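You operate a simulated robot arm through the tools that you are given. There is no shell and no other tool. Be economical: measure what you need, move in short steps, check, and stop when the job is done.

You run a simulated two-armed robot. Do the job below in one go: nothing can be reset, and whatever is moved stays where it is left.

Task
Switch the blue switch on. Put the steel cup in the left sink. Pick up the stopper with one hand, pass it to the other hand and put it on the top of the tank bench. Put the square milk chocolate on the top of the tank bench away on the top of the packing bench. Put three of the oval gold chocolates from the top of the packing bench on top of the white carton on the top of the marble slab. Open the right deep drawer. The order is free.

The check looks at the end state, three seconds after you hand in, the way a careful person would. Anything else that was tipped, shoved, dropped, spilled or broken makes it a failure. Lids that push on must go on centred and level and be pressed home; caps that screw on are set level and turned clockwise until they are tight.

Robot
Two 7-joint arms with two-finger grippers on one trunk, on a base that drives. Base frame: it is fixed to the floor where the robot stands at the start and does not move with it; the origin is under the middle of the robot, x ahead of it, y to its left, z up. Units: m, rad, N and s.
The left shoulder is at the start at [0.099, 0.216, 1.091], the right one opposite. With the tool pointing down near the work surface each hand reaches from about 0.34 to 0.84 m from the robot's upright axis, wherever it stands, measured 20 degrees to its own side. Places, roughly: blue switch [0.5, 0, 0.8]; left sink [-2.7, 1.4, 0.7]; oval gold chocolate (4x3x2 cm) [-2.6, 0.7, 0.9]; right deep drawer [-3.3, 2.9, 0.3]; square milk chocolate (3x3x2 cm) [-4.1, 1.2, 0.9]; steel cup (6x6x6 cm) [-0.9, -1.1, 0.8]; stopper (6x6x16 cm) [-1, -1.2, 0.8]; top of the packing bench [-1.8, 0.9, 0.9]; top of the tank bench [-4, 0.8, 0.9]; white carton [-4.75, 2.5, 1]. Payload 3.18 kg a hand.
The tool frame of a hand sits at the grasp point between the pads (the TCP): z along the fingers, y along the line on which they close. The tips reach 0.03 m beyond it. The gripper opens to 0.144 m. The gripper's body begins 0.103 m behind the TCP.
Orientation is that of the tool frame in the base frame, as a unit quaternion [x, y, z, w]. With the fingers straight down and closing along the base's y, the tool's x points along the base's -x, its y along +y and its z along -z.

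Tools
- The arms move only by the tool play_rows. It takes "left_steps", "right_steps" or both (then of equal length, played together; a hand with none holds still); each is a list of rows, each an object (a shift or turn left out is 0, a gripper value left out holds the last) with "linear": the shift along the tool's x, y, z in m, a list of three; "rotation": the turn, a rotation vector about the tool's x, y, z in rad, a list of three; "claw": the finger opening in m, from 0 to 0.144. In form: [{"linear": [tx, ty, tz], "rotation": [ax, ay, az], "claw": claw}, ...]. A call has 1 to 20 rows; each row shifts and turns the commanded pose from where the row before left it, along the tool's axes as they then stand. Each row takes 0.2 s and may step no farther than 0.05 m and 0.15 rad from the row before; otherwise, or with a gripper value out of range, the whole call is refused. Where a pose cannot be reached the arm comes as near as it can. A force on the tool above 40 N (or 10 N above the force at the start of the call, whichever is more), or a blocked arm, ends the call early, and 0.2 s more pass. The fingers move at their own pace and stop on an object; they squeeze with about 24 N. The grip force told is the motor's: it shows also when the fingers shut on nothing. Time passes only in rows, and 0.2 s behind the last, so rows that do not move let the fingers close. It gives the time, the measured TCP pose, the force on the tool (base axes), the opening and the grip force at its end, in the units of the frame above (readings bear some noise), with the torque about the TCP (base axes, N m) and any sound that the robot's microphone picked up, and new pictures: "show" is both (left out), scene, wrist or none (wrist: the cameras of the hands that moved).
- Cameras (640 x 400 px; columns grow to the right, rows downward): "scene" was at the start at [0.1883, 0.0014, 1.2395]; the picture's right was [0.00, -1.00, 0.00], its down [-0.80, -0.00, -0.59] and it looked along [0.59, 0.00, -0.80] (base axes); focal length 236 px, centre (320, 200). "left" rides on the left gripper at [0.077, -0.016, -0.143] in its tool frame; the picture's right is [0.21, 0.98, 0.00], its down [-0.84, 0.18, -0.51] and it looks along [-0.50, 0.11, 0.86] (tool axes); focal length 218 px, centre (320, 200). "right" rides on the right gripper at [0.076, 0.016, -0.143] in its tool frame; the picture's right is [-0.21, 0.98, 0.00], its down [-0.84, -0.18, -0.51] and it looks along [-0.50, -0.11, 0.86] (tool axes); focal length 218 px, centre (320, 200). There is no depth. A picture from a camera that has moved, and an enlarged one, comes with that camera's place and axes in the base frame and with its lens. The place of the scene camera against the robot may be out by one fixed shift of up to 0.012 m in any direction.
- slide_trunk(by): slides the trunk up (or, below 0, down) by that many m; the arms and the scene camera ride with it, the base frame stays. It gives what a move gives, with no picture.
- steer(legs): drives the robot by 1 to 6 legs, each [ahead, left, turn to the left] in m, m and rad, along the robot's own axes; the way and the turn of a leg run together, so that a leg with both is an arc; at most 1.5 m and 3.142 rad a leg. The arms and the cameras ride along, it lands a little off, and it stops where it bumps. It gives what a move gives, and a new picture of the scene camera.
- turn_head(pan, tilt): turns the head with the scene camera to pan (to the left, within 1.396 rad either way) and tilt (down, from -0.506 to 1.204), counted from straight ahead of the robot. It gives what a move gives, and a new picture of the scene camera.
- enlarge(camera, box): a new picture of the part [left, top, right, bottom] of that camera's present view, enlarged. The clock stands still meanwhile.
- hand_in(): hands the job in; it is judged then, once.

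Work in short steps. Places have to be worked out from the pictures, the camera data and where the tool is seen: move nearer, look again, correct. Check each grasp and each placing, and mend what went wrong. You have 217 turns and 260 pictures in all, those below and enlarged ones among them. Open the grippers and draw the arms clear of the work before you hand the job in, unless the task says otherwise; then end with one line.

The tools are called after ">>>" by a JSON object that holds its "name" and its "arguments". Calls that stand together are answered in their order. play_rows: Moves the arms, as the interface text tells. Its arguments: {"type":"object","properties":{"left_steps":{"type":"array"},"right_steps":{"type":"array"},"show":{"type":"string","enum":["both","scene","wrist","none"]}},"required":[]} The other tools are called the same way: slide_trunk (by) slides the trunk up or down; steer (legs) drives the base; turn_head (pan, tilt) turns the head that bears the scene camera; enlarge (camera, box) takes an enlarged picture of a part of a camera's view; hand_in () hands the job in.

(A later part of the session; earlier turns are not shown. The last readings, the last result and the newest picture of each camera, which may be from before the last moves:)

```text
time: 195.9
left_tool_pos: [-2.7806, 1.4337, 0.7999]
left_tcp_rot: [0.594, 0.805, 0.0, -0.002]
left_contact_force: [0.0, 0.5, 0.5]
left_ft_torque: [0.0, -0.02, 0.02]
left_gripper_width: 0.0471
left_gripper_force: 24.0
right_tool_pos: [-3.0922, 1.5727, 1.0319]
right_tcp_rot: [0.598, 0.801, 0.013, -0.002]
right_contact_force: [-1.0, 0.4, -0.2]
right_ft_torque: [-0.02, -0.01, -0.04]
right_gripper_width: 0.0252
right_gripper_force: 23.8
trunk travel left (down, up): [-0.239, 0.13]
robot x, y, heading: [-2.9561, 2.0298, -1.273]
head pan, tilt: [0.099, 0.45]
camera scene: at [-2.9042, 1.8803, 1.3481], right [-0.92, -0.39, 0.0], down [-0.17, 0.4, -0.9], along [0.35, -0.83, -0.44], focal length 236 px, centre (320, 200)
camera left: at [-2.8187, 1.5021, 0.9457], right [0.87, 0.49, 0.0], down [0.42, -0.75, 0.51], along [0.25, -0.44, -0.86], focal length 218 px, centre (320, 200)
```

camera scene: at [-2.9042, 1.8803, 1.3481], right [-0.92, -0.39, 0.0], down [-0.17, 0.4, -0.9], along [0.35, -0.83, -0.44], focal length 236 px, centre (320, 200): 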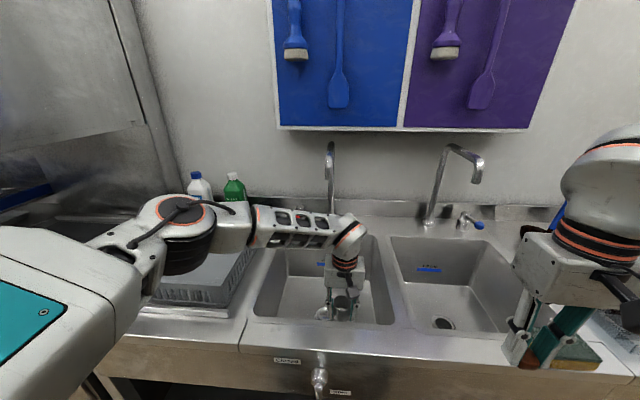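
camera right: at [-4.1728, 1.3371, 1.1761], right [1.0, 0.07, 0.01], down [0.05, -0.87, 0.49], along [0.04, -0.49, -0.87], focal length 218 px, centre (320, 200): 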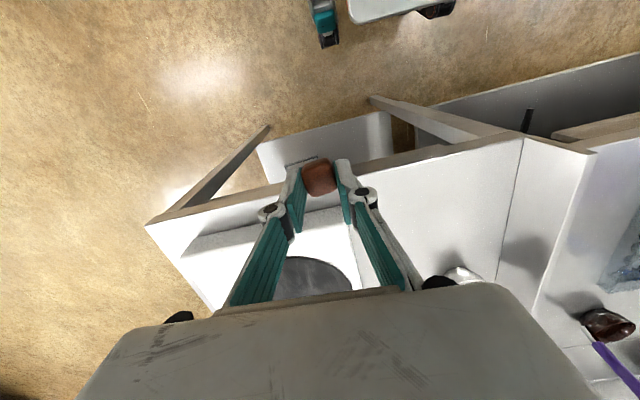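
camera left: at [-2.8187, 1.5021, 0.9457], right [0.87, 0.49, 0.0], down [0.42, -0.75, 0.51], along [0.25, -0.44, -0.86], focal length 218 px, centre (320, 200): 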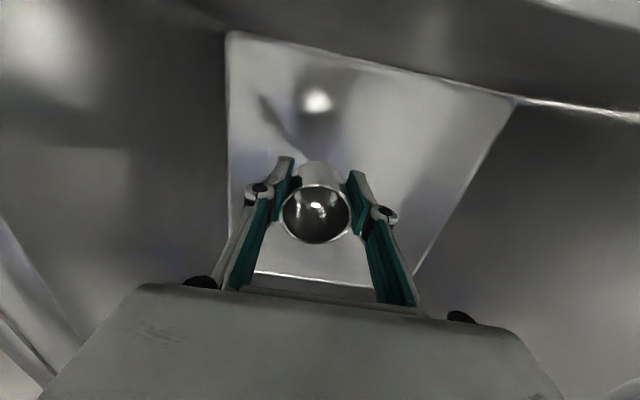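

The hand is in the basin with bottom not yet reached. I lower in small steps until contact.

>>> {"name": "play_rows", "arguments": {"left_steps": [{"linear": [0, 0, 0.012]}, {"linear": [0, 0, 0.012]}, {"linear": [0, 0, 0.01]}, {}]}}

```text
time: 196.9
left_tool_pos: [-2.7802, 1.4334, 0.7662]
left_tcp_rot: [0.593, 0.805, 0.0, -0.001]
left_contact_force: [-0.8, -0.1, 1.0]
left_ft_torque: [0.03, 0.0, 0.01]
left_gripper_width: 0.0468
left_gripper_force: 24.3
right_tool_pos: [-3.0917, 1.5717, 1.0318]
right_tcp_rot: [0.599, 0.801, 0.013, -0.002]
right_contact_force: [-0.2, -0.6, 0.0]
right_ft_torque: [0.02, -0.01, 0.02]
right_gripper_width: 0.0247
right_gripper_force: 23.4
trunk travel left (down, up): [-0.239, 0.13]
robot x, y, heading: [-2.9561, 2.0288, -1.275]
head pan, tilt: [0.099, 0.45]
camera scene: at [-2.9042, 1.8802, 1.3481], right [-0.92, -0.39, 0.0], down [-0.17, 0.4, -0.9], along [0.35, -0.83, -0.44], focal length 236 px, centre (320, 200)
camera left: at [-2.8167, 1.5029, 0.9114], right [0.87, 0.49, 0.0], down [0.42, -0.75, 0.51], along [0.25, -0.44, -0.86], focal length 218 px, centre (320, 200)
```

scene: 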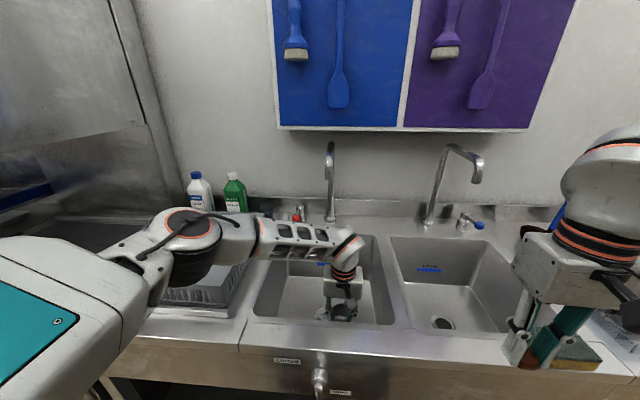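
left: 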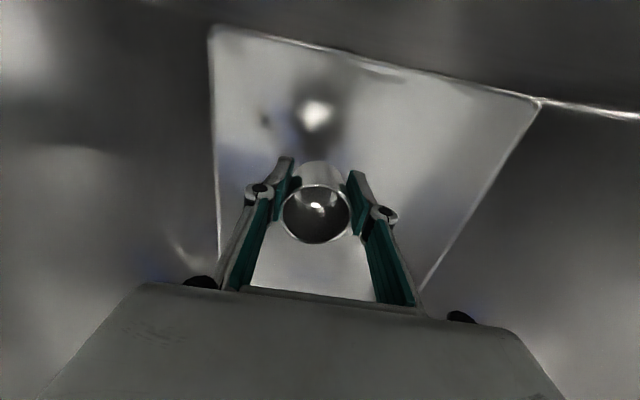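

Still free; the bottom looks to be about 3–4 cm below the cup. I continue in 1 cm steps.

>>> {"name": "play_rows", "arguments": {"left_steps": [{"linear": [0, 0, 0.01]}, {"linear": [0, 0, 0.01]}, {}], "show": "scene"}}

```text
time: 197.7
left_tool_pos: [-2.7787, 1.4332, 0.7479]
left_tcp_rot: [0.593, 0.805, -0.001, -0.002]
left_contact_force: [-0.4, -0.2, 0.0]
left_ft_torque: [0.0, -0.01, 0.03]
left_gripper_width: 0.0468
left_gripper_force: 24.0
right_tool_pos: [-3.0934, 1.5722, 1.0321]
right_tcp_rot: [0.598, 0.801, 0.013, -0.002]
right_contact_force: [-0.8, 0.2, -0.2]
right_ft_torque: [-0.02, 0.01, -0.02]
right_gripper_width: 0.0252
right_gripper_force: 24.0
trunk travel left (down, up): [-0.239, 0.13]
robot x, y, heading: [-2.9568, 2.033, -1.273]
head pan, tilt: [0.099, 0.45]
camera scene: at [-2.9042, 1.8802, 1.348], right [-0.92, -0.39, 0.0], down [-0.17, 0.4, -0.9], along [0.35, -0.83, -0.44], focal length 236 px, centre (320, 200)
```

scene: 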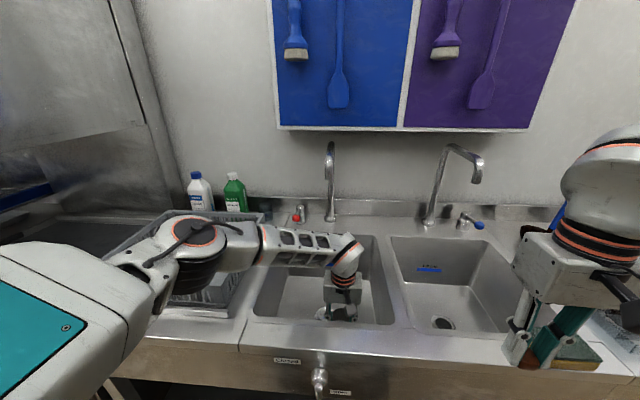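

The elbow is getting near the dish rack, so I check that clearance.

>>> {"name": "enlarge", "arguments": {"camera": "scene", "box": [90, 190, 390, 370]}}

```text
2.13 times, centred on (240, 280) of scene
camera zoom: at [-2.9042, 1.8802, 1.348], right [-0.92, -0.39, 0.0], down [-0.17, 0.4, -0.9], along [0.35, -0.83, -0.44], focal length 503 px, centre (491, 29)
```

zoom: 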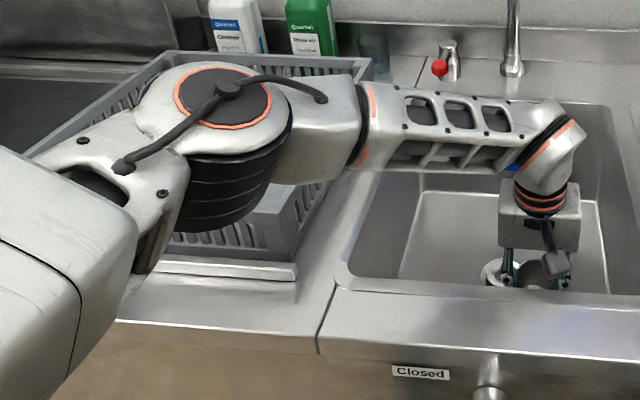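

The elbow drum is close over the rack. I raise the trunk 0.12 m and re-lower with a straighter arm to keep the elbow higher.

>>> {"name": "slide_trunk", "arguments": {"by": 0.125}}

>>> {"name": "play_rows", "arguments": {"left_steps": [{"linear": [0, 0, 0.04]}, {"linear": [0, 0, 0.04]}, {"linear": [0, 0, 0.04]}, {"linear": [0, 0, 0.01]}, {"linear": [0, 0, 0.01]}, {}]}}

```text
time: 199.2
left_tool_pos: [-2.7795, 1.434, 0.8714]
left_tcp_rot: [0.594, 0.805, 0.0, -0.002]
left_contact_force: [-0.1, -0.4, -1.2]
left_ft_torque: [0.01, 0.01, 0.01]
left_gripper_width: 0.047
left_gripper_force: 23.9
right_tool_pos: [-3.0921, 1.5703, 1.1565]
right_tcp_rot: [0.598, 0.801, 0.012, -0.003]
right_contact_force: [-0.1, 0.0, -1.0]
right_ft_torque: [-0.01, -0.02, 0.03]
right_gripper_width: 0.0252
right_gripper_force: 24.1
trunk travel left (down, up): [-0.364, 0.005]
robot x, y, heading: [-2.9529, 2.0296, -1.271]
head pan, tilt: [0.099, 0.45]
```

```text
time: 200.8
left_tool_pos: [-2.7366, 1.4207, 0.7492]
left_tcp_rot: [0.569, 0.822, -0.008, 0.008]
left_contact_force: [-0.3, 0.6, -0.6]
left_ft_torque: [0.01, -0.01, 0.02]
left_gripper_width: 0.0469
left_gripper_force: 23.9
left hand out of reach, approached as far as the arm can: row 4
right_tool_pos: [-3.0922, 1.5723, 1.1568]
right_tcp_rot: [0.598, 0.801, 0.013, -0.003]
right_contact_force: [-0.2, 1.1, 0.1]
right_ft_torque: [-0.02, 0.02, 0.0]
right_gripper_width: 0.0253
right_gripper_force: 24.3
trunk travel left (down, up): [-0.364, 0.005]
robot x, y, heading: [-2.957, 2.0283, -1.274]
head pan, tilt: [0.099, 0.45]
stopped in row 6 (left hand): the arm was blocked; the commanded pose is now the measured one
camera scene: at [-2.9116, 1.9061, 1.4745], right [-0.92, -0.39, 0.0], down [-0.17, 0.4, -0.9], along [0.35, -0.83, -0.44], focal length 236 px, centre (320, 200)
camera left: at [-2.7784, 1.4908, 0.891], right [0.84, 0.54, -0.01], down [0.46, -0.71, 0.53], along [0.28, -0.45, -0.85], focal length 218 px, centre (320, 200)
```

scene: 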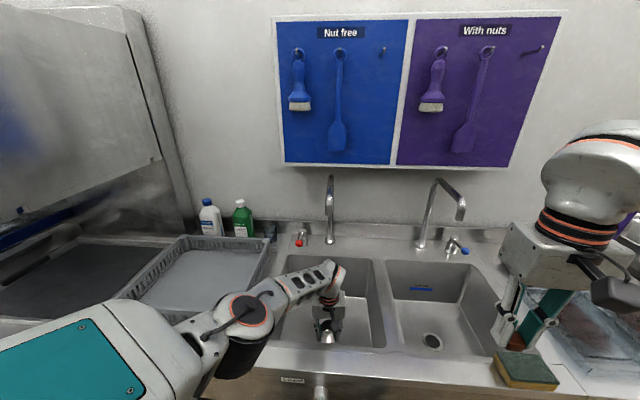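
left: 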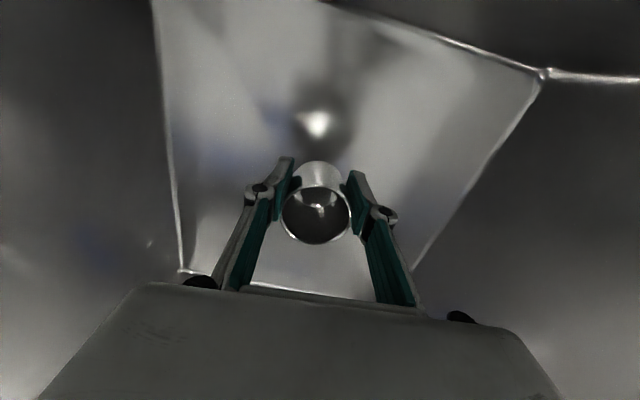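

The elbow took a worse path and the arm is blocked at the bench edge. I go straight back up.

>>> {"name": "play_rows", "arguments": {"left_steps": [{"linear": [0, 0, -0.02]}, {"linear": [0, 0, -0.03]}, {"linear": [0, 0, -0.03]}, {"linear": [0, 0, -0.03]}, {}], "show": "scene"}}

```text
time: 202.0
left_tool_pos: [-2.7453, 1.4265, 0.8571]
left_tcp_rot: [0.573, 0.819, -0.008, 0.005]
left_contact_force: [0.1, -0.4, -1.4]
left_ft_torque: [0.03, -0.03, 0.02]
left_gripper_width: 0.047
left_gripper_force: 23.9
right_tool_pos: [-3.0928, 1.5715, 1.1565]
right_tcp_rot: [0.598, 0.802, 0.013, -0.003]
right_contact_force: [-0.3, -0.3, -0.4]
right_ft_torque: [0.0, -0.02, 0.02]
right_gripper_width: 0.0249
right_gripper_force: 23.7
trunk travel left (down, up): [-0.364, 0.005]
robot x, y, heading: [-2.9577, 2.0286, -1.273]
head pan, tilt: [0.099, 0.45]
camera scene: at [-2.9122, 1.9059, 1.4745], right [-0.92, -0.39, 0.0], down [-0.17, 0.4, -0.9], along [0.35, -0.83, -0.44], focal length 236 px, centre (320, 200)
```

scene: 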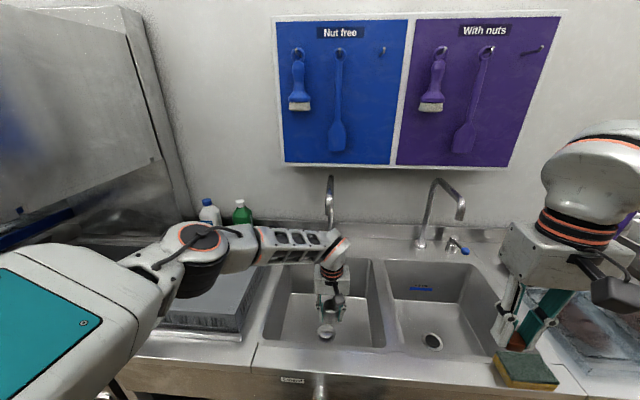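

I'll reposition: lift the hand clear, strafe right 0.2 m and back 0.05 m, so the elbow stays away from the rack.

>>> {"name": "play_rows", "arguments": {"left_steps": [{"linear": [0, 0, -0.04]}, {"linear": [0, 0, -0.04]}, {"linear": [0, 0, -0.04]}, {"linear": [0, 0, -0.02]}, {}], "show": "none"}}

>>> {"name": "steer", "arguments": {"legs": [[-0.05, -0.22, 0]]}}

```text
time: 203.2
left_tool_pos: [-2.7446, 1.4288, 0.9974]
left_tcp_rot: [0.573, 0.82, -0.007, 0.005]
left_contact_force: [0.4, 0.1, -0.1]
left_ft_torque: [0.0, -0.02, 0.0]
left_gripper_width: 0.0468
left_gripper_force: 24.0
right_tool_pos: [-3.0916, 1.5716, 1.1565]
right_tcp_rot: [0.598, 0.801, 0.013, -0.003]
right_contact_force: [0.4, -0.4, -0.9]
right_ft_torque: [0.03, 0.02, 0.02]
right_gripper_width: 0.0247
right_gripper_force: 23.9
trunk travel left (down, up): [-0.364, 0.005]
robot x, y, heading: [-2.9557, 2.0313, -1.273]
head pan, tilt: [0.099, 0.45]
```

```text
time: 205.7
left_tool_pos: [-2.9638, 1.4161, 0.9985]
left_tcp_rot: [0.573, 0.82, -0.007, 0.006]
left_contact_force: [-0.4, -0.2, -0.5]
left_ft_torque: [0.02, -0.03, 0.03]
left_gripper_width: 0.0468
left_gripper_force: 23.7
right_tool_pos: [-3.3136, 1.5572, 1.1568]
right_tcp_rot: [0.598, 0.801, 0.013, -0.002]
right_contact_force: [0.0, 0.3, 0.2]
right_ft_torque: [0.01, 0.02, 0.0]
right_gripper_width: 0.0249
right_gripper_force: 24.3
trunk travel left (down, up): [-0.364, 0.005]
robot x, y, heading: [-3.1769, 2.0124, -1.273]
head pan, tilt: [0.099, 0.45]
camera scene: at [-3.1333, 1.8918, 1.4745], right [-0.92, -0.39, 0.0], down [-0.17, 0.4, -0.9], along [0.35, -0.83, -0.44], focal length 236 px, centre (320, 200)
```

scene: 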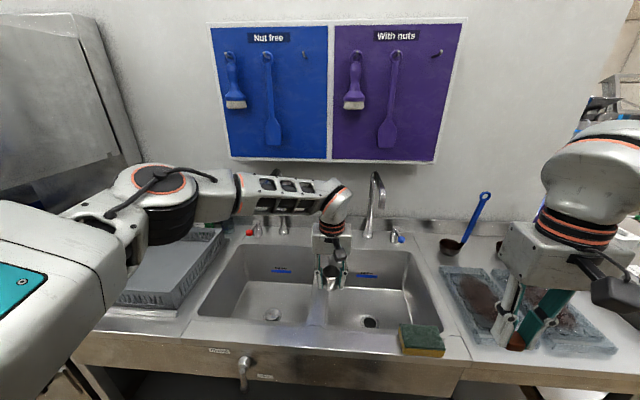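

Now I move the left hand back left over the basin at (-2.785,1.435).

>>> {"name": "play_rows", "arguments": {"left_steps": [{"linear": [-0.008, 0.036, 0]}, {"linear": [-0.008, 0.036, 0]}, {"linear": [-0.008, 0.036, 0]}, {"linear": [-0.008, 0.036, 0]}, {"linear": [-0.008, 0.032, 0]}, {"linear": [0, 0, 0.04]}, {"linear": [0, 0, 0.04]}, {}]}}

```text
time: 207.5
left_tool_pos: [-2.7835, 1.4389, 0.9188]
left_tcp_rot: [0.573, 0.819, -0.009, 0.006]
left_contact_force: [-0.5, -0.2, -0.3]
left_ft_torque: [0.02, -0.01, 0.01]
left_gripper_width: 0.0469
left_gripper_force: 24.3
right_tool_pos: [-3.3137, 1.5586, 1.1564]
right_tcp_rot: [0.598, 0.801, 0.014, -0.003]
right_contact_force: [1.2, 0.9, 0.1]
right_ft_torque: [0.0, -0.02, 0.02]
right_gripper_width: 0.025
right_gripper_force: 23.8
trunk travel left (down, up): [-0.364, 0.005]
robot x, y, heading: [-3.1791, 2.0084, -1.275]
head pan, tilt: [0.099, 0.45]
camera scene: at [-3.1333, 1.892, 1.4746], right [-0.92, -0.39, 0.0], down [-0.17, 0.4, -0.9], along [0.35, -0.83, -0.44], focal length 236 px, centre (320, 200)
camera left: at [-2.826, 1.5087, 1.0617], right [0.85, 0.53, -0.01], down [0.46, -0.72, 0.52], along [0.27, -0.45, -0.85], focal length 218 px, centre (320, 200)
```

scene: 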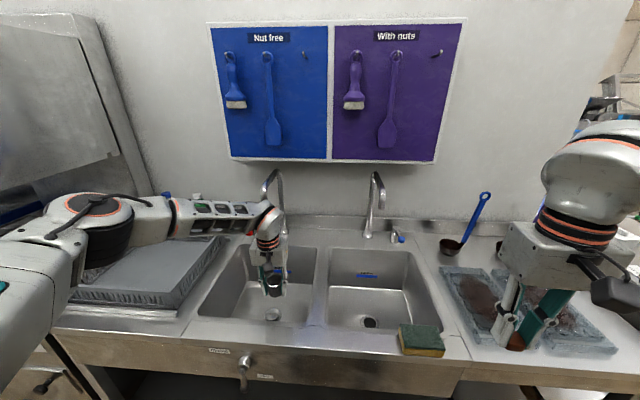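
left: 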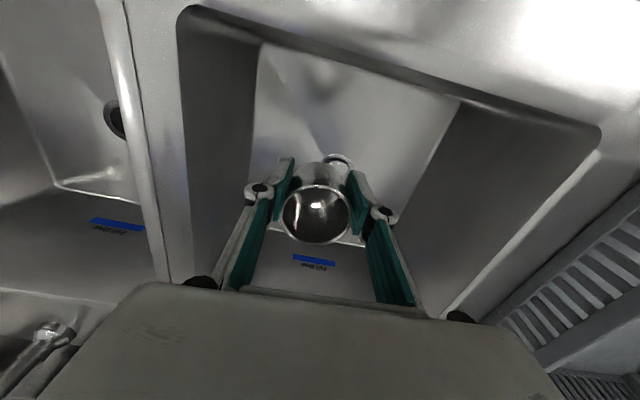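

The elbow goes over the rack in this stance. I'll turn the robot left instead, so that the elbow points into the aisle. First I lift the cup out and pull the arm back.

>>> {"name": "play_rows", "arguments": {"left_steps": [{"linear": [0, 0, -0.045]}, {"linear": [0, 0, -0.045]}, {"linear": [0, 0, -0.045]}, {"linear": [0, -0.02, -0.045]}, {"linear": [0.035, -0.03, 0]}, {"linear": [0.035, -0.03, 0]}, {"linear": [0.035, -0.02, 0]}, {"linear": [0.035, 0, 0]}, {"linear": [0.035, 0, 0]}, {}], "show": "none"}}

>>> {"name": "steer", "arguments": {"legs": [[0, -0.22, 0], [0, 0, 0.85]]}}

```text
time: 209.7
left_tool_pos: [-2.9395, 1.5717, 1.097]
left_tcp_rot: [0.573, 0.82, -0.008, 0.007]
left_contact_force: [1.2, -0.1, -0.7]
left_ft_torque: [0.02, 0.04, -0.03]
left_gripper_width: 0.0468
left_gripper_force: 23.8
right_tool_pos: [-3.3126, 1.5568, 1.1567]
right_tcp_rot: [0.599, 0.801, 0.012, -0.003]
right_contact_force: [0.5, -0.2, 0.3]
right_ft_torque: [-0.03, -0.03, 0.02]
right_gripper_width: 0.025
right_gripper_force: 23.6
trunk travel left (down, up): [-0.364, 0.005]
robot x, y, heading: [-3.1742, 2.0132, -1.272]
head pan, tilt: [0.099, 0.45]
```

```text
time: 214.5
left_tool_pos: [-2.9037, 1.8316, 1.0981]
left_tcp_rot: [0.187, 0.982, -0.004, 0.009]
left_contact_force: [-0.1, 0.6, -0.3]
left_ft_torque: [0.0, -0.01, -0.07]
left_gripper_width: 0.0467
left_gripper_force: 24.3
right_tool_pos: [-3.1412, 1.5426, 1.1566]
right_tcp_rot: [0.219, 0.976, 0.011, -0.008]
right_contact_force: [0.0, 0.4, -0.5]
right_ft_torque: [0.0, 0.0, 0.04]
right_gripper_width: 0.0249
right_gripper_force: 24.0
trunk travel left (down, up): [-0.364, 0.005]
robot x, y, heading: [-3.3921, 1.9495, -0.427]
head pan, tilt: [0.099, 0.45]
camera scene: at [-3.2711, 1.9031, 1.4745], right [-0.33, -0.95, 0.0], down [-0.41, 0.14, -0.9], along [0.85, -0.29, -0.44], focal length 236 px, centre (320, 200)
```

scene: 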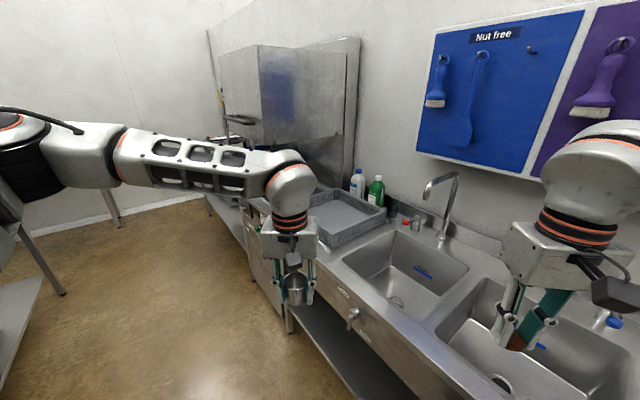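

Good view of the basin; its drain is at about (-2.73,1.39). I turn slightly right and move closer so the left arm reaches straight in.

>>> {"name": "steer", "arguments": {"legs": [[0, 0, -0.37], [0.21, 0.12, 0]]}}

```text
time: 217.4
left_tool_pos: [-2.7489, 1.5856, 1.0975]
left_tcp_rot: [0.371, 0.929, -0.005, 0.008]
left_contact_force: [-0.5, -0.4, -0.6]
left_ft_torque: [-0.01, 0.05, -0.01]
left_gripper_width: 0.047
left_gripper_force: 23.8
right_tool_pos: [-3.0767, 1.4059, 1.156]
right_tcp_rot: [0.401, 0.916, 0.012, -0.005]
right_contact_force: [0.7, -0.5, -0.8]
right_ft_torque: [-0.01, 0.06, -0.03]
right_gripper_width: 0.025
right_gripper_force: 23.8
trunk travel left (down, up): [-0.364, 0.005]
robot x, y, heading: [-3.1595, 1.8801, -0.812]
head pan, tilt: [0.099, 0.45]
camera scene: at [-3.0638, 1.7871, 1.4745], right [-0.66, -0.76, 0.0], down [-0.33, 0.29, -0.9], along [0.68, -0.59, -0.44], focal length 236 px, centre (320, 200)
```

scene: 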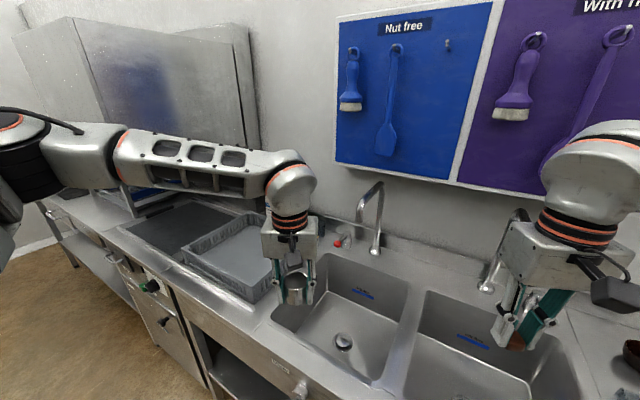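

Now the elbow points into the aisle. I move the cup over (-2.678,1.34), beyond the drain, and start lowering.

>>> {"name": "play_rows", "arguments": {"left_steps": [{"linear": [-0.0368, -0.0215, 0]}, {"linear": [-0.0368, -0.0215, 0]}, {"linear": [-0.0368, -0.0215, 0]}, {"linear": [-0.0368, -0.0215, 0]}, {"linear": [-0.0368, -0.0215, 0]}, {"linear": [-0.0368, -0.0215, 0]}, {"linear": [0, 0, 0.04]}, {"linear": [0, 0, 0.04]}, {"linear": [0, 0, 0.04]}, {"linear": [0, 0, 0.04]}, {}]}}

```text
time: 219.8
left_tool_pos: [-2.6861, 1.3772, 0.9401]
left_tcp_rot: [0.372, 0.928, -0.005, 0.009]
left_contact_force: [-0.9, 0.2, -0.7]
left_ft_torque: [0.0, 0.04, -0.02]
left_gripper_width: 0.047
left_gripper_force: 24.4
left hand out of reach, approached as far as the arm can: row 6
right_tool_pos: [-3.078, 1.4052, 1.1571]
right_tcp_rot: [0.4, 0.916, 0.012, -0.005]
right_contact_force: [0.3, 1.6, -0.3]
right_ft_torque: [-0.02, -0.02, -0.01]
right_gripper_width: 0.0247
right_gripper_force: 24.1
trunk travel left (down, up): [-0.364, 0.005]
robot x, y, heading: [-3.1554, 1.8782, -0.815]
head pan, tilt: [0.099, 0.45]
camera scene: at [-3.0643, 1.7881, 1.4746], right [-0.65, -0.76, 0.0], down [-0.33, 0.28, -0.9], along [0.68, -0.59, -0.44], focal length 236 px, centre (320, 200)
camera left: at [-2.7545, 1.4208, 1.0833], right [0.52, 0.85, -0.01], down [0.73, -0.44, 0.52], along [0.44, -0.28, -0.85], focal length 218 px, centre (320, 200)
```

scene: 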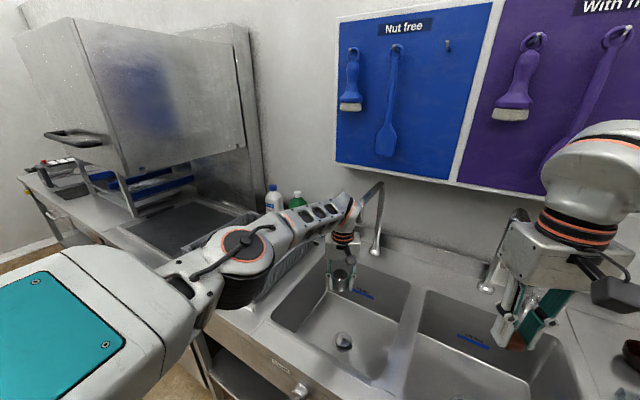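
left: 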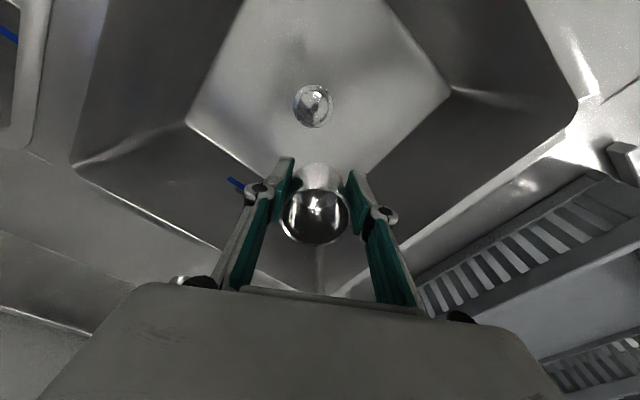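

The drain is only 3 cm from below the cup, so I drive 4.5 cm ahead to clear it, then lower further.

>>> {"name": "steer", "arguments": {"legs": [[0.045, 0, 0]]}}

>>> {"name": "play_rows", "arguments": {"left_steps": [{"linear": [0, 0, 0.03]}, {"linear": [0, 0, 0.03]}, {"linear": [0, 0, 0.03]}, {"linear": [0, 0, 0.03]}, {}]}}

```text
time: 220.8
left_tool_pos: [-2.6626, 1.352, 0.9407]
left_tcp_rot: [0.371, 0.928, -0.005, 0.009]
left_contact_force: [-0.4, 0.1, 0.0]
left_ft_torque: [-0.01, 0.05, 0.02]
left_gripper_width: 0.0472
left_gripper_force: 23.7
right_tool_pos: [-3.0571, 1.3852, 1.156]
right_tcp_rot: [0.403, 0.915, 0.012, -0.006]
right_contact_force: [0.7, 0.5, -0.9]
right_ft_torque: [0.02, 0.03, -0.02]
right_gripper_width: 0.0248
right_gripper_force: 24.3
trunk travel left (down, up): [-0.364, 0.005]
robot x, y, heading: [-3.1335, 1.8576, -0.819]
head pan, tilt: [0.099, 0.45]
stopped in leg 1: the robot was blocked; the commanded pose is now the measured one
camera scene: at [-3.0412, 1.7653, 1.4744], right [-0.66, -0.75, 0.0], down [-0.33, 0.29, -0.9], along [0.68, -0.59, -0.44], focal length 236 px, centre (320, 200)
```

scene: 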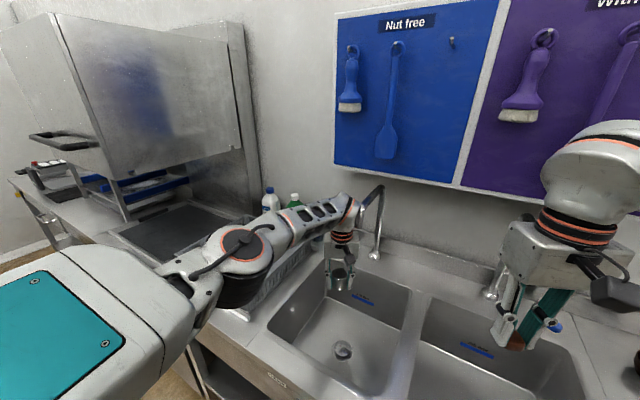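

```text
time: 222.0
left_tool_pos: [-2.6648, 1.3648, 0.8513]
left_tcp_rot: [0.362, 0.932, -0.011, 0.01]
left_contact_force: [-0.6, 0.4, -0.8]
left_ft_torque: [0.04, 0.03, 0.0]
left_gripper_width: 0.0469
left_gripper_force: 23.5
left hand out of reach, approached as far as the arm can: row 1, 2, 3, 4
right_tool_pos: [-3.0587, 1.3828, 1.1563]
right_tcp_rot: [0.404, 0.915, 0.011, -0.005]
right_contact_force: [-0.2, -0.4, -0.5]
right_ft_torque: [0.05, 0.01, -0.01]
right_gripper_width: 0.0247
right_gripper_force: 23.6
trunk travel left (down, up): [-0.364, 0.005]
robot x, y, heading: [-3.137, 1.8566, -0.822]
head pan, tilt: [0.099, 0.45]
camera scene: at [-3.0427, 1.7648, 1.4745], right [-0.66, -0.75, 0.0], down [-0.33, 0.29, -0.9], along [0.68, -0.59, -0.44], focal length 236 px, centre (320, 200)
camera left: at [-2.7326, 1.4105, 0.9946], right [0.51, 0.86, -0.02], down [0.74, -0.42, 0.53], along [0.45, -0.28, -0.85], focal length 218 px, centre (320, 200)
```

scene: 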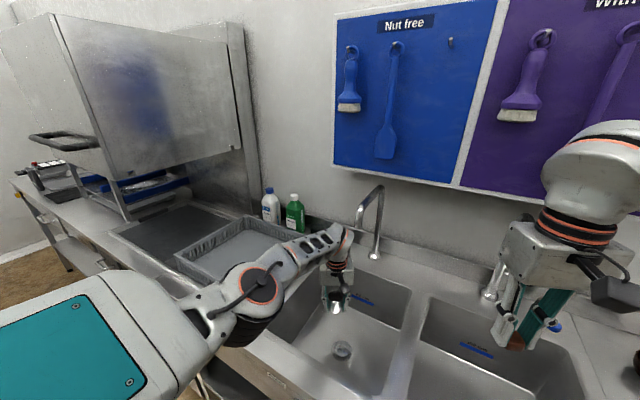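
left: 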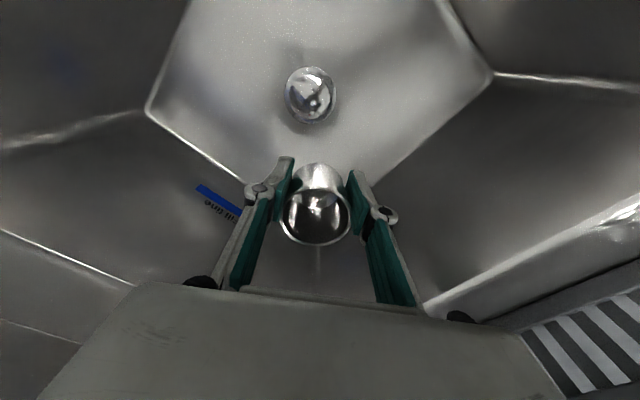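

The reach is limited with the trunk high; the elbow sits about 0.2 m above the bench front. I lower with the trunk now.

>>> {"name": "slide_trunk", "arguments": {"by": -0.09}}

>>> {"name": "enlarge", "arguments": {"camera": "scene", "box": [100, 150, 500, 400]}}

>>> {"name": "enlarge", "arguments": {"camera": "left", "box": [160, 40, 480, 240]}}

```text
time: 223.2
left_tool_pos: [-2.6753, 1.3658, 0.7588]
left_tcp_rot: [0.372, 0.928, -0.007, 0.009]
left_contact_force: [-0.3, 1.2, -0.3]
left_ft_torque: [-0.01, 0.01, 0.0]
left_gripper_width: 0.047
left_gripper_force: 23.7
right_tool_pos: [-3.0574, 1.3839, 1.0668]
right_tcp_rot: [0.403, 0.915, 0.012, -0.005]
right_contact_force: [-0.3, -0.1, 0.6]
right_ft_torque: [-0.04, -0.07, -0.03]
right_gripper_width: 0.0249
right_gripper_force: 23.9
trunk travel left (down, up): [-0.274, 0.095]
robot x, y, heading: [-3.1361, 1.8535, -0.82]
head pan, tilt: [0.099, 0.45]
```

```text
1.60 times, centred on (300, 275) of scene
camera zoom: at [-3.0354, 1.7582, 1.3843], right [-0.66, -0.75, 0.0], down [-0.33, 0.29, -0.9], along [0.68, -0.59, -0.43], focal length 377 px, centre (352, 80)
```

zoom: 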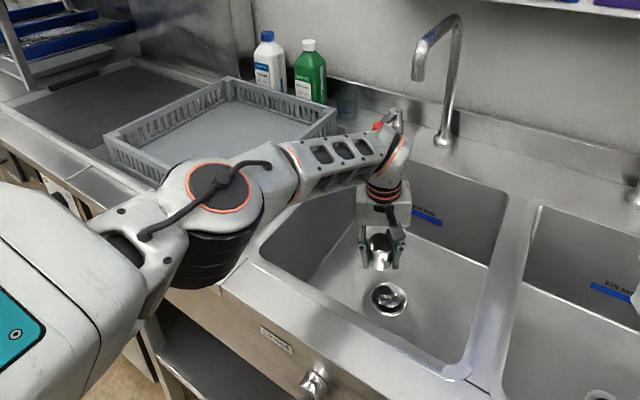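

```text
2.00 times, centred on (320, 140) of left
camera zoom: at [-2.7435, 1.4114, 0.9012], right [0.52, 0.85, -0.01], down [0.73, -0.44, 0.53], along [0.44, -0.28, -0.85], focal length 436 px, centre (320, 320)
```

zoom: 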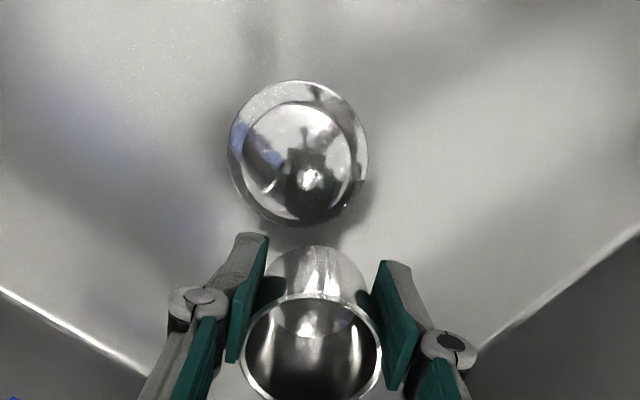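

The cup is about 3 cm above the floor of the basin, slightly overlapping the drain. I push 2 cm forward and lower with the trunk.

>>> {"name": "play_rows", "arguments": {"left_steps": [{"linear": [-0.01, 0, 0]}, {"linear": [-0.01, 0, 0]}, {}], "show": "none"}}

>>> {"name": "slide_trunk", "arguments": {"by": -0.015}}

```text
time: 224.0
left_tool_pos: [-2.6691, 1.3638, 0.7587]
left_tcp_rot: [0.372, 0.928, -0.007, 0.009]
left_contact_force: [0.0, 0.2, -0.4]
left_ft_torque: [0.0, 0.01, -0.01]
left_gripper_width: 0.0469
left_gripper_force: 24.2
left hand out of reach, approached as far as the arm can: row 2
right_tool_pos: [-3.0585, 1.3845, 1.0651]
right_tcp_rot: [0.404, 0.915, 0.012, -0.005]
right_contact_force: [0.2, -0.5, -0.7]
right_ft_torque: [0.0, 0.0, 0.0]
right_gripper_width: 0.025
right_gripper_force: 24.1
trunk travel left (down, up): [-0.274, 0.095]
robot x, y, heading: [-3.1359, 1.854, -0.824]
head pan, tilt: [0.099, 0.45]
```

```text
time: 224.7
left_tool_pos: [-2.6687, 1.3622, 0.7453]
left_tcp_rot: [0.372, 0.928, -0.006, 0.009]
left_contact_force: [-0.1, 0.2, -0.6]
left_ft_torque: [-0.02, -0.01, 0.02]
left_gripper_width: 0.047
left_gripper_force: 23.5
right_tool_pos: [-3.0585, 1.3845, 1.0534]
right_tcp_rot: [0.403, 0.915, 0.012, -0.004]
right_contact_force: [-0.6, 0.9, -0.1]
right_ft_torque: [-0.01, -0.03, 0.01]
right_gripper_width: 0.0249
right_gripper_force: 24.6
trunk travel left (down, up): [-0.259, 0.11]
robot x, y, heading: [-3.1365, 1.851, -0.817]
head pan, tilt: [0.099, 0.45]
```

Still free. I try another centimetre forward and keep lowering.

>>> {"name": "play_rows", "arguments": {"left_steps": [{"linear": [-0.008, 0.004, 0]}, {"linear": [-0.008, 0.004, 0]}, {}], "show": "none"}}

>>> {"name": "slide_trunk", "arguments": {"by": -0.015}}

```text
time: 225.5
left_tool_pos: [-2.6602, 1.3624, 0.7442]
left_tcp_rot: [0.373, 0.928, -0.006, 0.008]
left_contact_force: [-0.1, -0.3, -0.6]
left_ft_torque: [-0.01, -0.04, 0.0]
left_gripper_width: 0.0469
left_gripper_force: 24.4
left hand out of reach, approached as far as the arm can: row 2
right_tool_pos: [-3.059, 1.3836, 1.0516]
right_tcp_rot: [0.404, 0.915, 0.012, -0.005]
right_contact_force: [0.8, -0.1, -0.5]
right_ft_torque: [-0.02, -0.03, 0.0]
right_gripper_width: 0.025
right_gripper_force: 24.2
trunk travel left (down, up): [-0.259, 0.11]
robot x, y, heading: [-3.1354, 1.8572, -0.82]
head pan, tilt: [0.099, 0.45]
```

```text
time: 226.1
left_tool_pos: [-2.6599, 1.3601, 0.7318]
left_tcp_rot: [0.371, 0.928, -0.007, 0.01]
left_contact_force: [-0.1, -1.2, -0.1]
left_ft_torque: [-0.01, 0.02, -0.04]
left_gripper_width: 0.0468
left_gripper_force: 24.1
right_tool_pos: [-3.0587, 1.3846, 1.0382]
right_tcp_rot: [0.403, 0.915, 0.011, -0.004]
right_contact_force: [-0.6, 0.4, 0.5]
right_ft_torque: [-0.05, -0.01, 0.03]
right_gripper_width: 0.0247
right_gripper_force: 23.9
trunk travel left (down, up): [-0.244, 0.125]
robot x, y, heading: [-3.1349, 1.8555, -0.821]
head pan, tilt: [0.099, 0.45]
```

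Now about 5.7 cm from the drain. I lower more, checking.

>>> {"name": "slide_trunk", "arguments": {"by": -0.012}}

>>> {"name": "enlarge", "arguments": {"camera": "left", "box": [160, 40, 480, 240]}}

```text
time: 226.7
left_tool_pos: [-2.6603, 1.3592, 0.7202]
left_tcp_rot: [0.371, 0.929, -0.007, 0.01]
left_contact_force: [1.1, 0.2, -0.1]
left_ft_torque: [0.03, 0.0, -0.03]
left_gripper_width: 0.0472
left_gripper_force: 24.0
right_tool_pos: [-3.0588, 1.3832, 1.0255]
right_tcp_rot: [0.404, 0.915, 0.011, -0.004]
right_contact_force: [-0.5, 0.0, 0.6]
right_ft_torque: [-0.07, -0.07, 0.03]
right_gripper_width: 0.025
right_gripper_force: 24.0
trunk travel left (down, up): [-0.232, 0.137]
robot x, y, heading: [-3.1379, 1.8557, -0.823]
head pan, tilt: [0.099, 0.45]
```

```text
2.00 times, centred on (320, 140) of left
camera zoom: at [-2.7287, 1.4042, 0.8618], right [0.52, 0.85, -0.01], down [0.73, -0.44, 0.53], along [0.44, -0.28, -0.85], focal length 436 px, centre (320, 320)
```

zoom: 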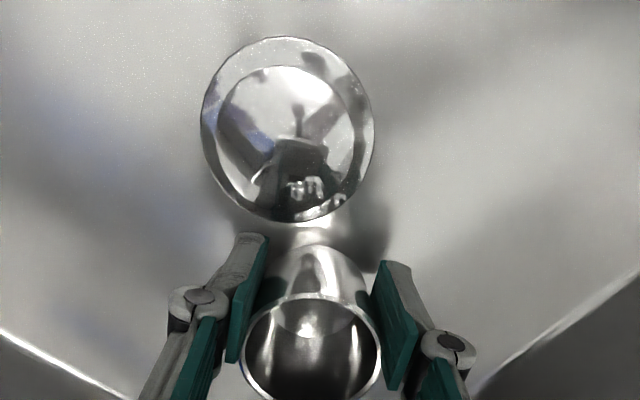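

The basin floor is at about z 0.68, so contact is close. I lower in small steps.

>>> {"name": "slide_trunk", "arguments": {"by": -0.008}}

>>> {"name": "slide_trunk", "arguments": {"by": -0.006}}

```text
time: 227.3
left_tool_pos: [-2.6602, 1.3607, 0.7105]
left_tcp_rot: [0.372, 0.928, -0.007, 0.009]
left_contact_force: [-0.4, 0.6, -0.1]
left_ft_torque: [-0.04, -0.01, 0.03]
left_gripper_width: 0.0468
left_gripper_force: 24.0
right_tool_pos: [-3.059, 1.3843, 1.0175]
right_tcp_rot: [0.404, 0.915, 0.011, -0.005]
right_contact_force: [-0.1, 0.4, 0.3]
right_ft_torque: [-0.04, 0.01, 0.02]
right_gripper_width: 0.0249
right_gripper_force: 24.3
trunk travel left (down, up): [-0.224, 0.145]
robot x, y, heading: [-3.1334, 1.8521, -0.82]
head pan, tilt: [0.099, 0.45]
```

```text
time: 227.8
left_tool_pos: [-2.6593, 1.3595, 0.7053]
left_tcp_rot: [0.371, 0.928, -0.007, 0.011]
left_contact_force: [0.3, 1.0, 9.1]
left_ft_torque: [-0.04, 0.0, 0.02]
left_gripper_width: 0.0468
left_gripper_force: 24.4
right_tool_pos: [-3.0584, 1.3845, 1.0115]
right_tcp_rot: [0.404, 0.915, 0.012, -0.004]
right_contact_force: [0.5, 0.5, -0.4]
right_ft_torque: [0.01, -0.01, 0.02]
right_gripper_width: 0.0251
right_gripper_force: 23.7
trunk travel left (down, up): [-0.218, 0.151]
robot x, y, heading: [-3.1365, 1.8544, -0.822]
head pan, tilt: [0.099, 0.45]
```

Contact at 9 N. I open the left fingers and look.

>>> {"name": "play_rows", "arguments": {"left_steps": [{"claw": 0.06}, {"claw": 0.08}, {}, {}], "show": "wrist"}}

```text
time: 228.8
left_tool_pos: [-2.6593, 1.3605, 0.7041]
left_tcp_rot: [0.372, 0.928, -0.006, 0.009]
left_contact_force: [0.9, 0.0, 0.0]
left_ft_torque: [-0.01, 0.01, 0.0]
left_gripper_width: 0.08
left_gripper_force: 0.0
right_tool_pos: [-3.0573, 1.383, 1.0101]
right_tcp_rot: [0.404, 0.915, 0.012, -0.006]
right_contact_force: [0.0, 0.1, -0.2]
right_ft_torque: [0.01, 0.04, -0.02]
right_gripper_width: 0.0246
right_gripper_force: 24.2
trunk travel left (down, up): [-0.218, 0.151]
robot x, y, heading: [-3.1338, 1.8569, -0.821]
head pan, tilt: [0.099, 0.45]
camera left: at [-2.7283, 1.404, 0.8466], right [0.52, 0.85, -0.01], down [0.73, -0.44, 0.52], along [0.44, -0.28, -0.85], focal length 218 px, centre (320, 200)
```

left: 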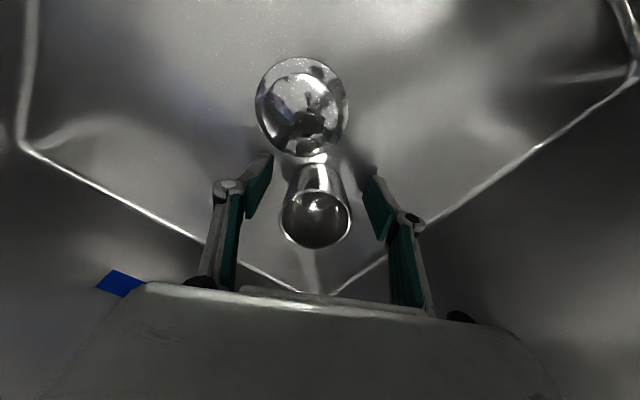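

The cup stands in the left sink. I go straight up with the trunk and the arm, then pull back.

>>> {"name": "slide_trunk", "arguments": {"by": 0.145}}

>>> {"name": "play_rows", "arguments": {"left_steps": [{"linear": [0, 0, -0.04]}, {"linear": [0, 0, -0.04]}, {"linear": [0, 0, -0.04]}, {"linear": [0, 0, -0.04]}, {"linear": [0, 0, -0.04]}, {"linear": [0.04, 0.01, 0]}, {"linear": [0.04, 0.01, 0]}, {"linear": [0.04, 0.02, 0]}, {"linear": [0.04, 0.02, 0]}, {"linear": [0.04, 0.02, 0]}, {"linear": [0.04, 0.02, 0]}, {}]}}

```text
time: 230.5
left_tool_pos: [-2.649, 1.3539, 0.8884]
left_tcp_rot: [0.369, 0.928, -0.02, 0.034]
left_contact_force: [-1.5, -0.4, -1.4]
left_ft_torque: [0.04, -0.25, 0.0]
left_gripper_width: 0.0802
left_gripper_force: 0.1
right_tool_pos: [-3.0556, 1.3873, 1.1575]
right_tcp_rot: [0.403, 0.915, 0.011, -0.005]
right_contact_force: [-0.4, 0.2, 0.1]
right_ft_torque: [0.03, 0.01, -0.03]
right_gripper_width: 0.025
right_gripper_force: 23.8
trunk travel left (down, up): [-0.363, 0.006]
robot x, y, heading: [-3.132, 1.8521, -0.819]
head pan, tilt: [0.099, 0.45]
```

```text
time: 231.2
left_tool_pos: [-2.6582, 1.3572, 0.9541]
left_tcp_rot: [0.374, 0.927, -0.014, 0.032]
left_contact_force: [-0.5, -0.4, 0.0]
left_ft_torque: [-0.02, 0.05, -0.02]
left_gripper_width: 0.0797
left_gripper_force: 0.1
right_tool_pos: [-3.0579, 1.3825, 1.1559]
right_tcp_rot: [0.404, 0.914, 0.012, -0.006]
right_contact_force: [1.0, 0.4, 0.7]
right_ft_torque: [-0.02, 0.07, -0.02]
right_gripper_width: 0.0251
right_gripper_force: 24.0
trunk travel left (down, up): [-0.363, 0.006]
robot x, y, heading: [-3.1369, 1.8546, -0.818]
head pan, tilt: [0.099, 0.45]
stopped in row 3 (left hand): the force on the tool passed its limit at 103 N (the readings are from after the stop); the commanded pose is now the measured one
camera scene: at [-3.0413, 1.7648, 1.4735], right [-0.66, -0.75, 0.0], down [-0.33, 0.29, -0.9], along [0.67, -0.6, -0.44], focal length 236 px, centre (320, 200)
camera left: at [-2.7319, 1.4062, 1.0932], right [0.53, 0.85, -0.02], down [0.71, -0.43, 0.56], along [0.47, -0.31, -0.83], focal length 218 px, centre (320, 200)
```

scene: 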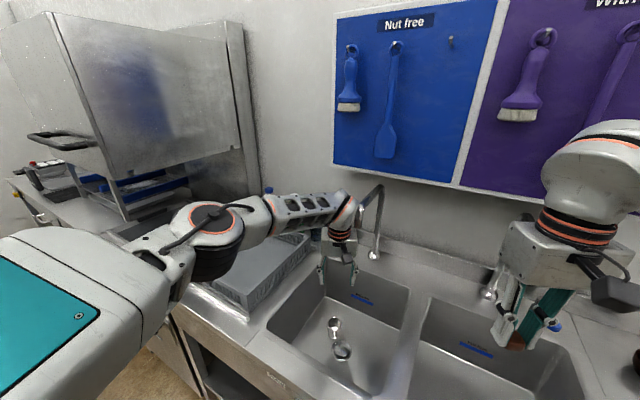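
left: 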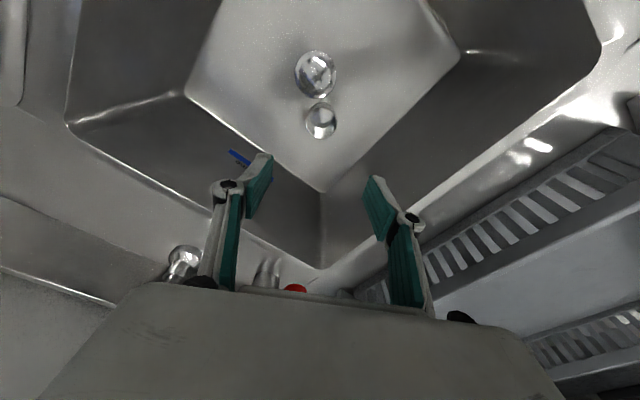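

The wrist touched the faucet spout from below. The fingers are above the rim, so I drop 1 cm and pull straight back first.

>>> {"name": "play_rows", "arguments": {"left_steps": [{"linear": [0.01, 0, 0.01]}, {"linear": [0.03, 0, 0]}, {"linear": [0.04, 0, 0]}, {"linear": [0.04, 0, 0]}, {"linear": [0.04, 0, 0]}, {"linear": [0.03, 0, -0.03]}, {"linear": [0.03, 0.01, -0.03]}, {"linear": [0, 0.02, -0.04]}, {"linear": [0, 0.02, -0.04]}, {}]}}

```text
time: 233.3
left_tool_pos: [-2.786, 1.5538, 1.0724]
left_tcp_rot: [0.373, 0.927, -0.014, 0.031]
left_contact_force: [-0.6, 0.0, -0.5]
left_ft_torque: [-0.01, 0.02, 0.0]
left_gripper_width: 0.08
left_gripper_force: 0.1
right_tool_pos: [-3.0607, 1.3817, 1.1557]
right_tcp_rot: [0.404, 0.914, 0.012, -0.006]
right_contact_force: [0.1, 0.1, -0.7]
right_ft_torque: [0.03, 0.02, 0.01]
right_gripper_width: 0.0249
right_gripper_force: 24.1
trunk travel left (down, up): [-0.363, 0.006]
robot x, y, heading: [-3.1334, 1.8552, -0.825]
head pan, tilt: [0.099, 0.45]
camera scene: at [-3.0429, 1.7639, 1.4735], right [-0.66, -0.75, 0.0], down [-0.33, 0.29, -0.9], along [0.67, -0.6, -0.44], focal length 236 px, centre (320, 200)
camera left: at [-2.8597, 1.6033, 1.2114], right [0.53, 0.85, -0.02], down [0.71, -0.43, 0.56], along [0.47, -0.31, -0.83], focal length 218 px, centre (320, 200)
```

scene: 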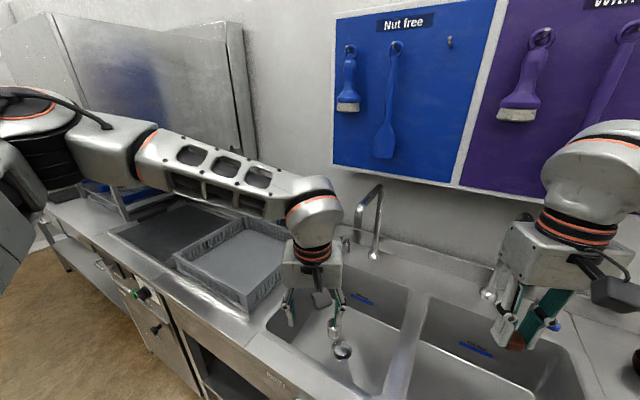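
left: 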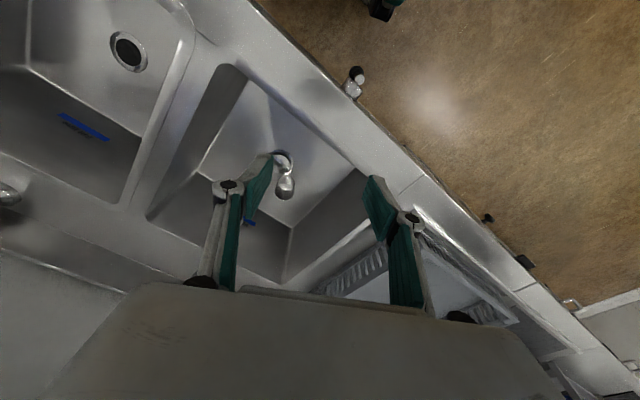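

The cup is in the sink and the faucet unmoved. Next is the drawer in the bench behind me: I tuck the left arm, back up and turn around to see it.

>>> {"name": "play_rows", "arguments": {"left_steps": [{"linear": [0.035, 0, -0.03]}, {"linear": [0.035, 0, -0.03]}, {"linear": [0.02, 0, -0.02]}, {}], "show": "none"}}

>>> {"name": "steer", "arguments": {"legs": [[-0.17, 0, 0], [0, 0, 1.35]]}}

```text
time: 234.3
left_tool_pos: [-2.8561, 1.6208, 1.1391]
left_tcp_rot: [0.373, 0.927, -0.014, 0.032]
left_contact_force: [-0.4, 0.5, -0.8]
left_ft_torque: [-0.02, -0.01, 0.03]
left_gripper_width: 0.0802
left_gripper_force: 0.1
right_tool_pos: [-3.0595, 1.382, 1.1553]
right_tcp_rot: [0.404, 0.915, 0.013, -0.005]
right_contact_force: [0.9, -0.7, -0.5]
right_ft_torque: [0.02, 0.02, -0.02]
right_gripper_width: 0.0249
right_gripper_force: 23.8
trunk travel left (down, up): [-0.363, 0.006]
robot x, y, heading: [-3.1341, 1.8524, -0.823]
head pan, tilt: [0.099, 0.45]
```

```text
time: 239.1
left_tool_pos: [-2.9603, 2.1981, 1.1397]
left_tcp_rot: [-0.287, 0.957, 0.009, 0.033]
left_contact_force: [0.7, 0.4, -0.7]
left_ft_torque: [0.0, 0.0, 0.04]
left_gripper_width: 0.08
left_gripper_force: 0.0
right_tool_pos: [-2.7746, 1.9464, 1.1553]
right_tcp_rot: [-0.254, 0.967, 0.007, -0.011]
right_contact_force: [-0.6, -0.2, -0.4]
right_ft_torque: [-0.01, -0.01, -0.02]
right_gripper_width: 0.025
right_gripper_force: 24.0
trunk travel left (down, up): [-0.363, 0.006]
robot x, y, heading: [-3.2497, 1.975, 0.526]
head pan, tilt: [0.099, 0.45]
camera scene: at [-3.1441, 2.053, 1.4736], right [0.58, -0.81, 0.0], down [-0.35, -0.25, -0.9], along [0.73, 0.53, -0.44], focal length 236 px, centre (320, 200)
```

scene: 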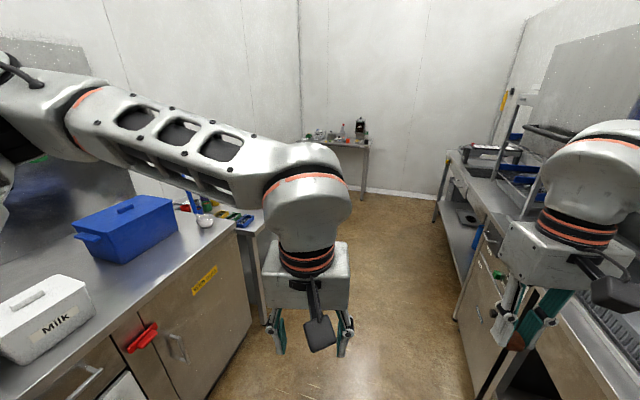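

I look left and down at the drawers.

>>> {"name": "turn_head", "arguments": {"pan": 1.1, "tilt": 0.85}}

```text
time: 240.4
left_tool_pos: [-2.9607, 2.1987, 1.141]
left_tcp_rot: [-0.287, 0.957, 0.008, 0.034]
left_contact_force: [-0.2, -0.4, 0.2]
left_ft_torque: [0.02, 0.0, 0.03]
left_gripper_width: 0.0801
left_gripper_force: 0.2
right_tool_pos: [-2.7742, 1.9465, 1.1566]
right_tcp_rot: [-0.254, 0.967, 0.005, -0.012]
right_contact_force: [1.2, -0.1, -0.9]
right_ft_torque: [0.03, 0.04, -0.02]
right_gripper_width: 0.025
right_gripper_force: 24.1
trunk travel left (down, up): [-0.363, 0.006]
robot x, y, heading: [-3.2513, 1.9813, 0.519]
head pan, tilt: [1.1, 0.85]
camera scene: at [-3.2227, 2.0773, 1.4392], right [1.0, 0.05, 0.0], down [0.04, -0.75, -0.66], along [-0.03, 0.66, -0.75], focal length 236 px, centre (320, 200)
```

scene: 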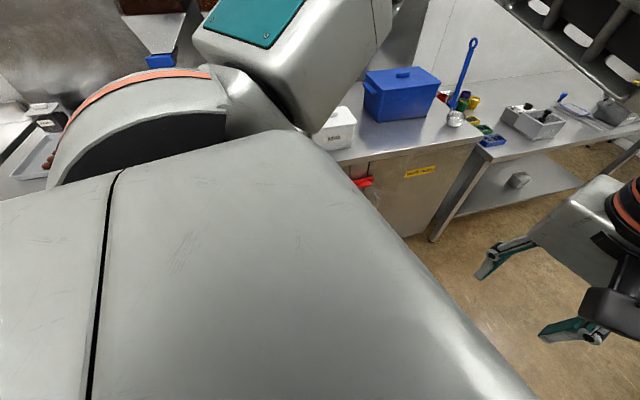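

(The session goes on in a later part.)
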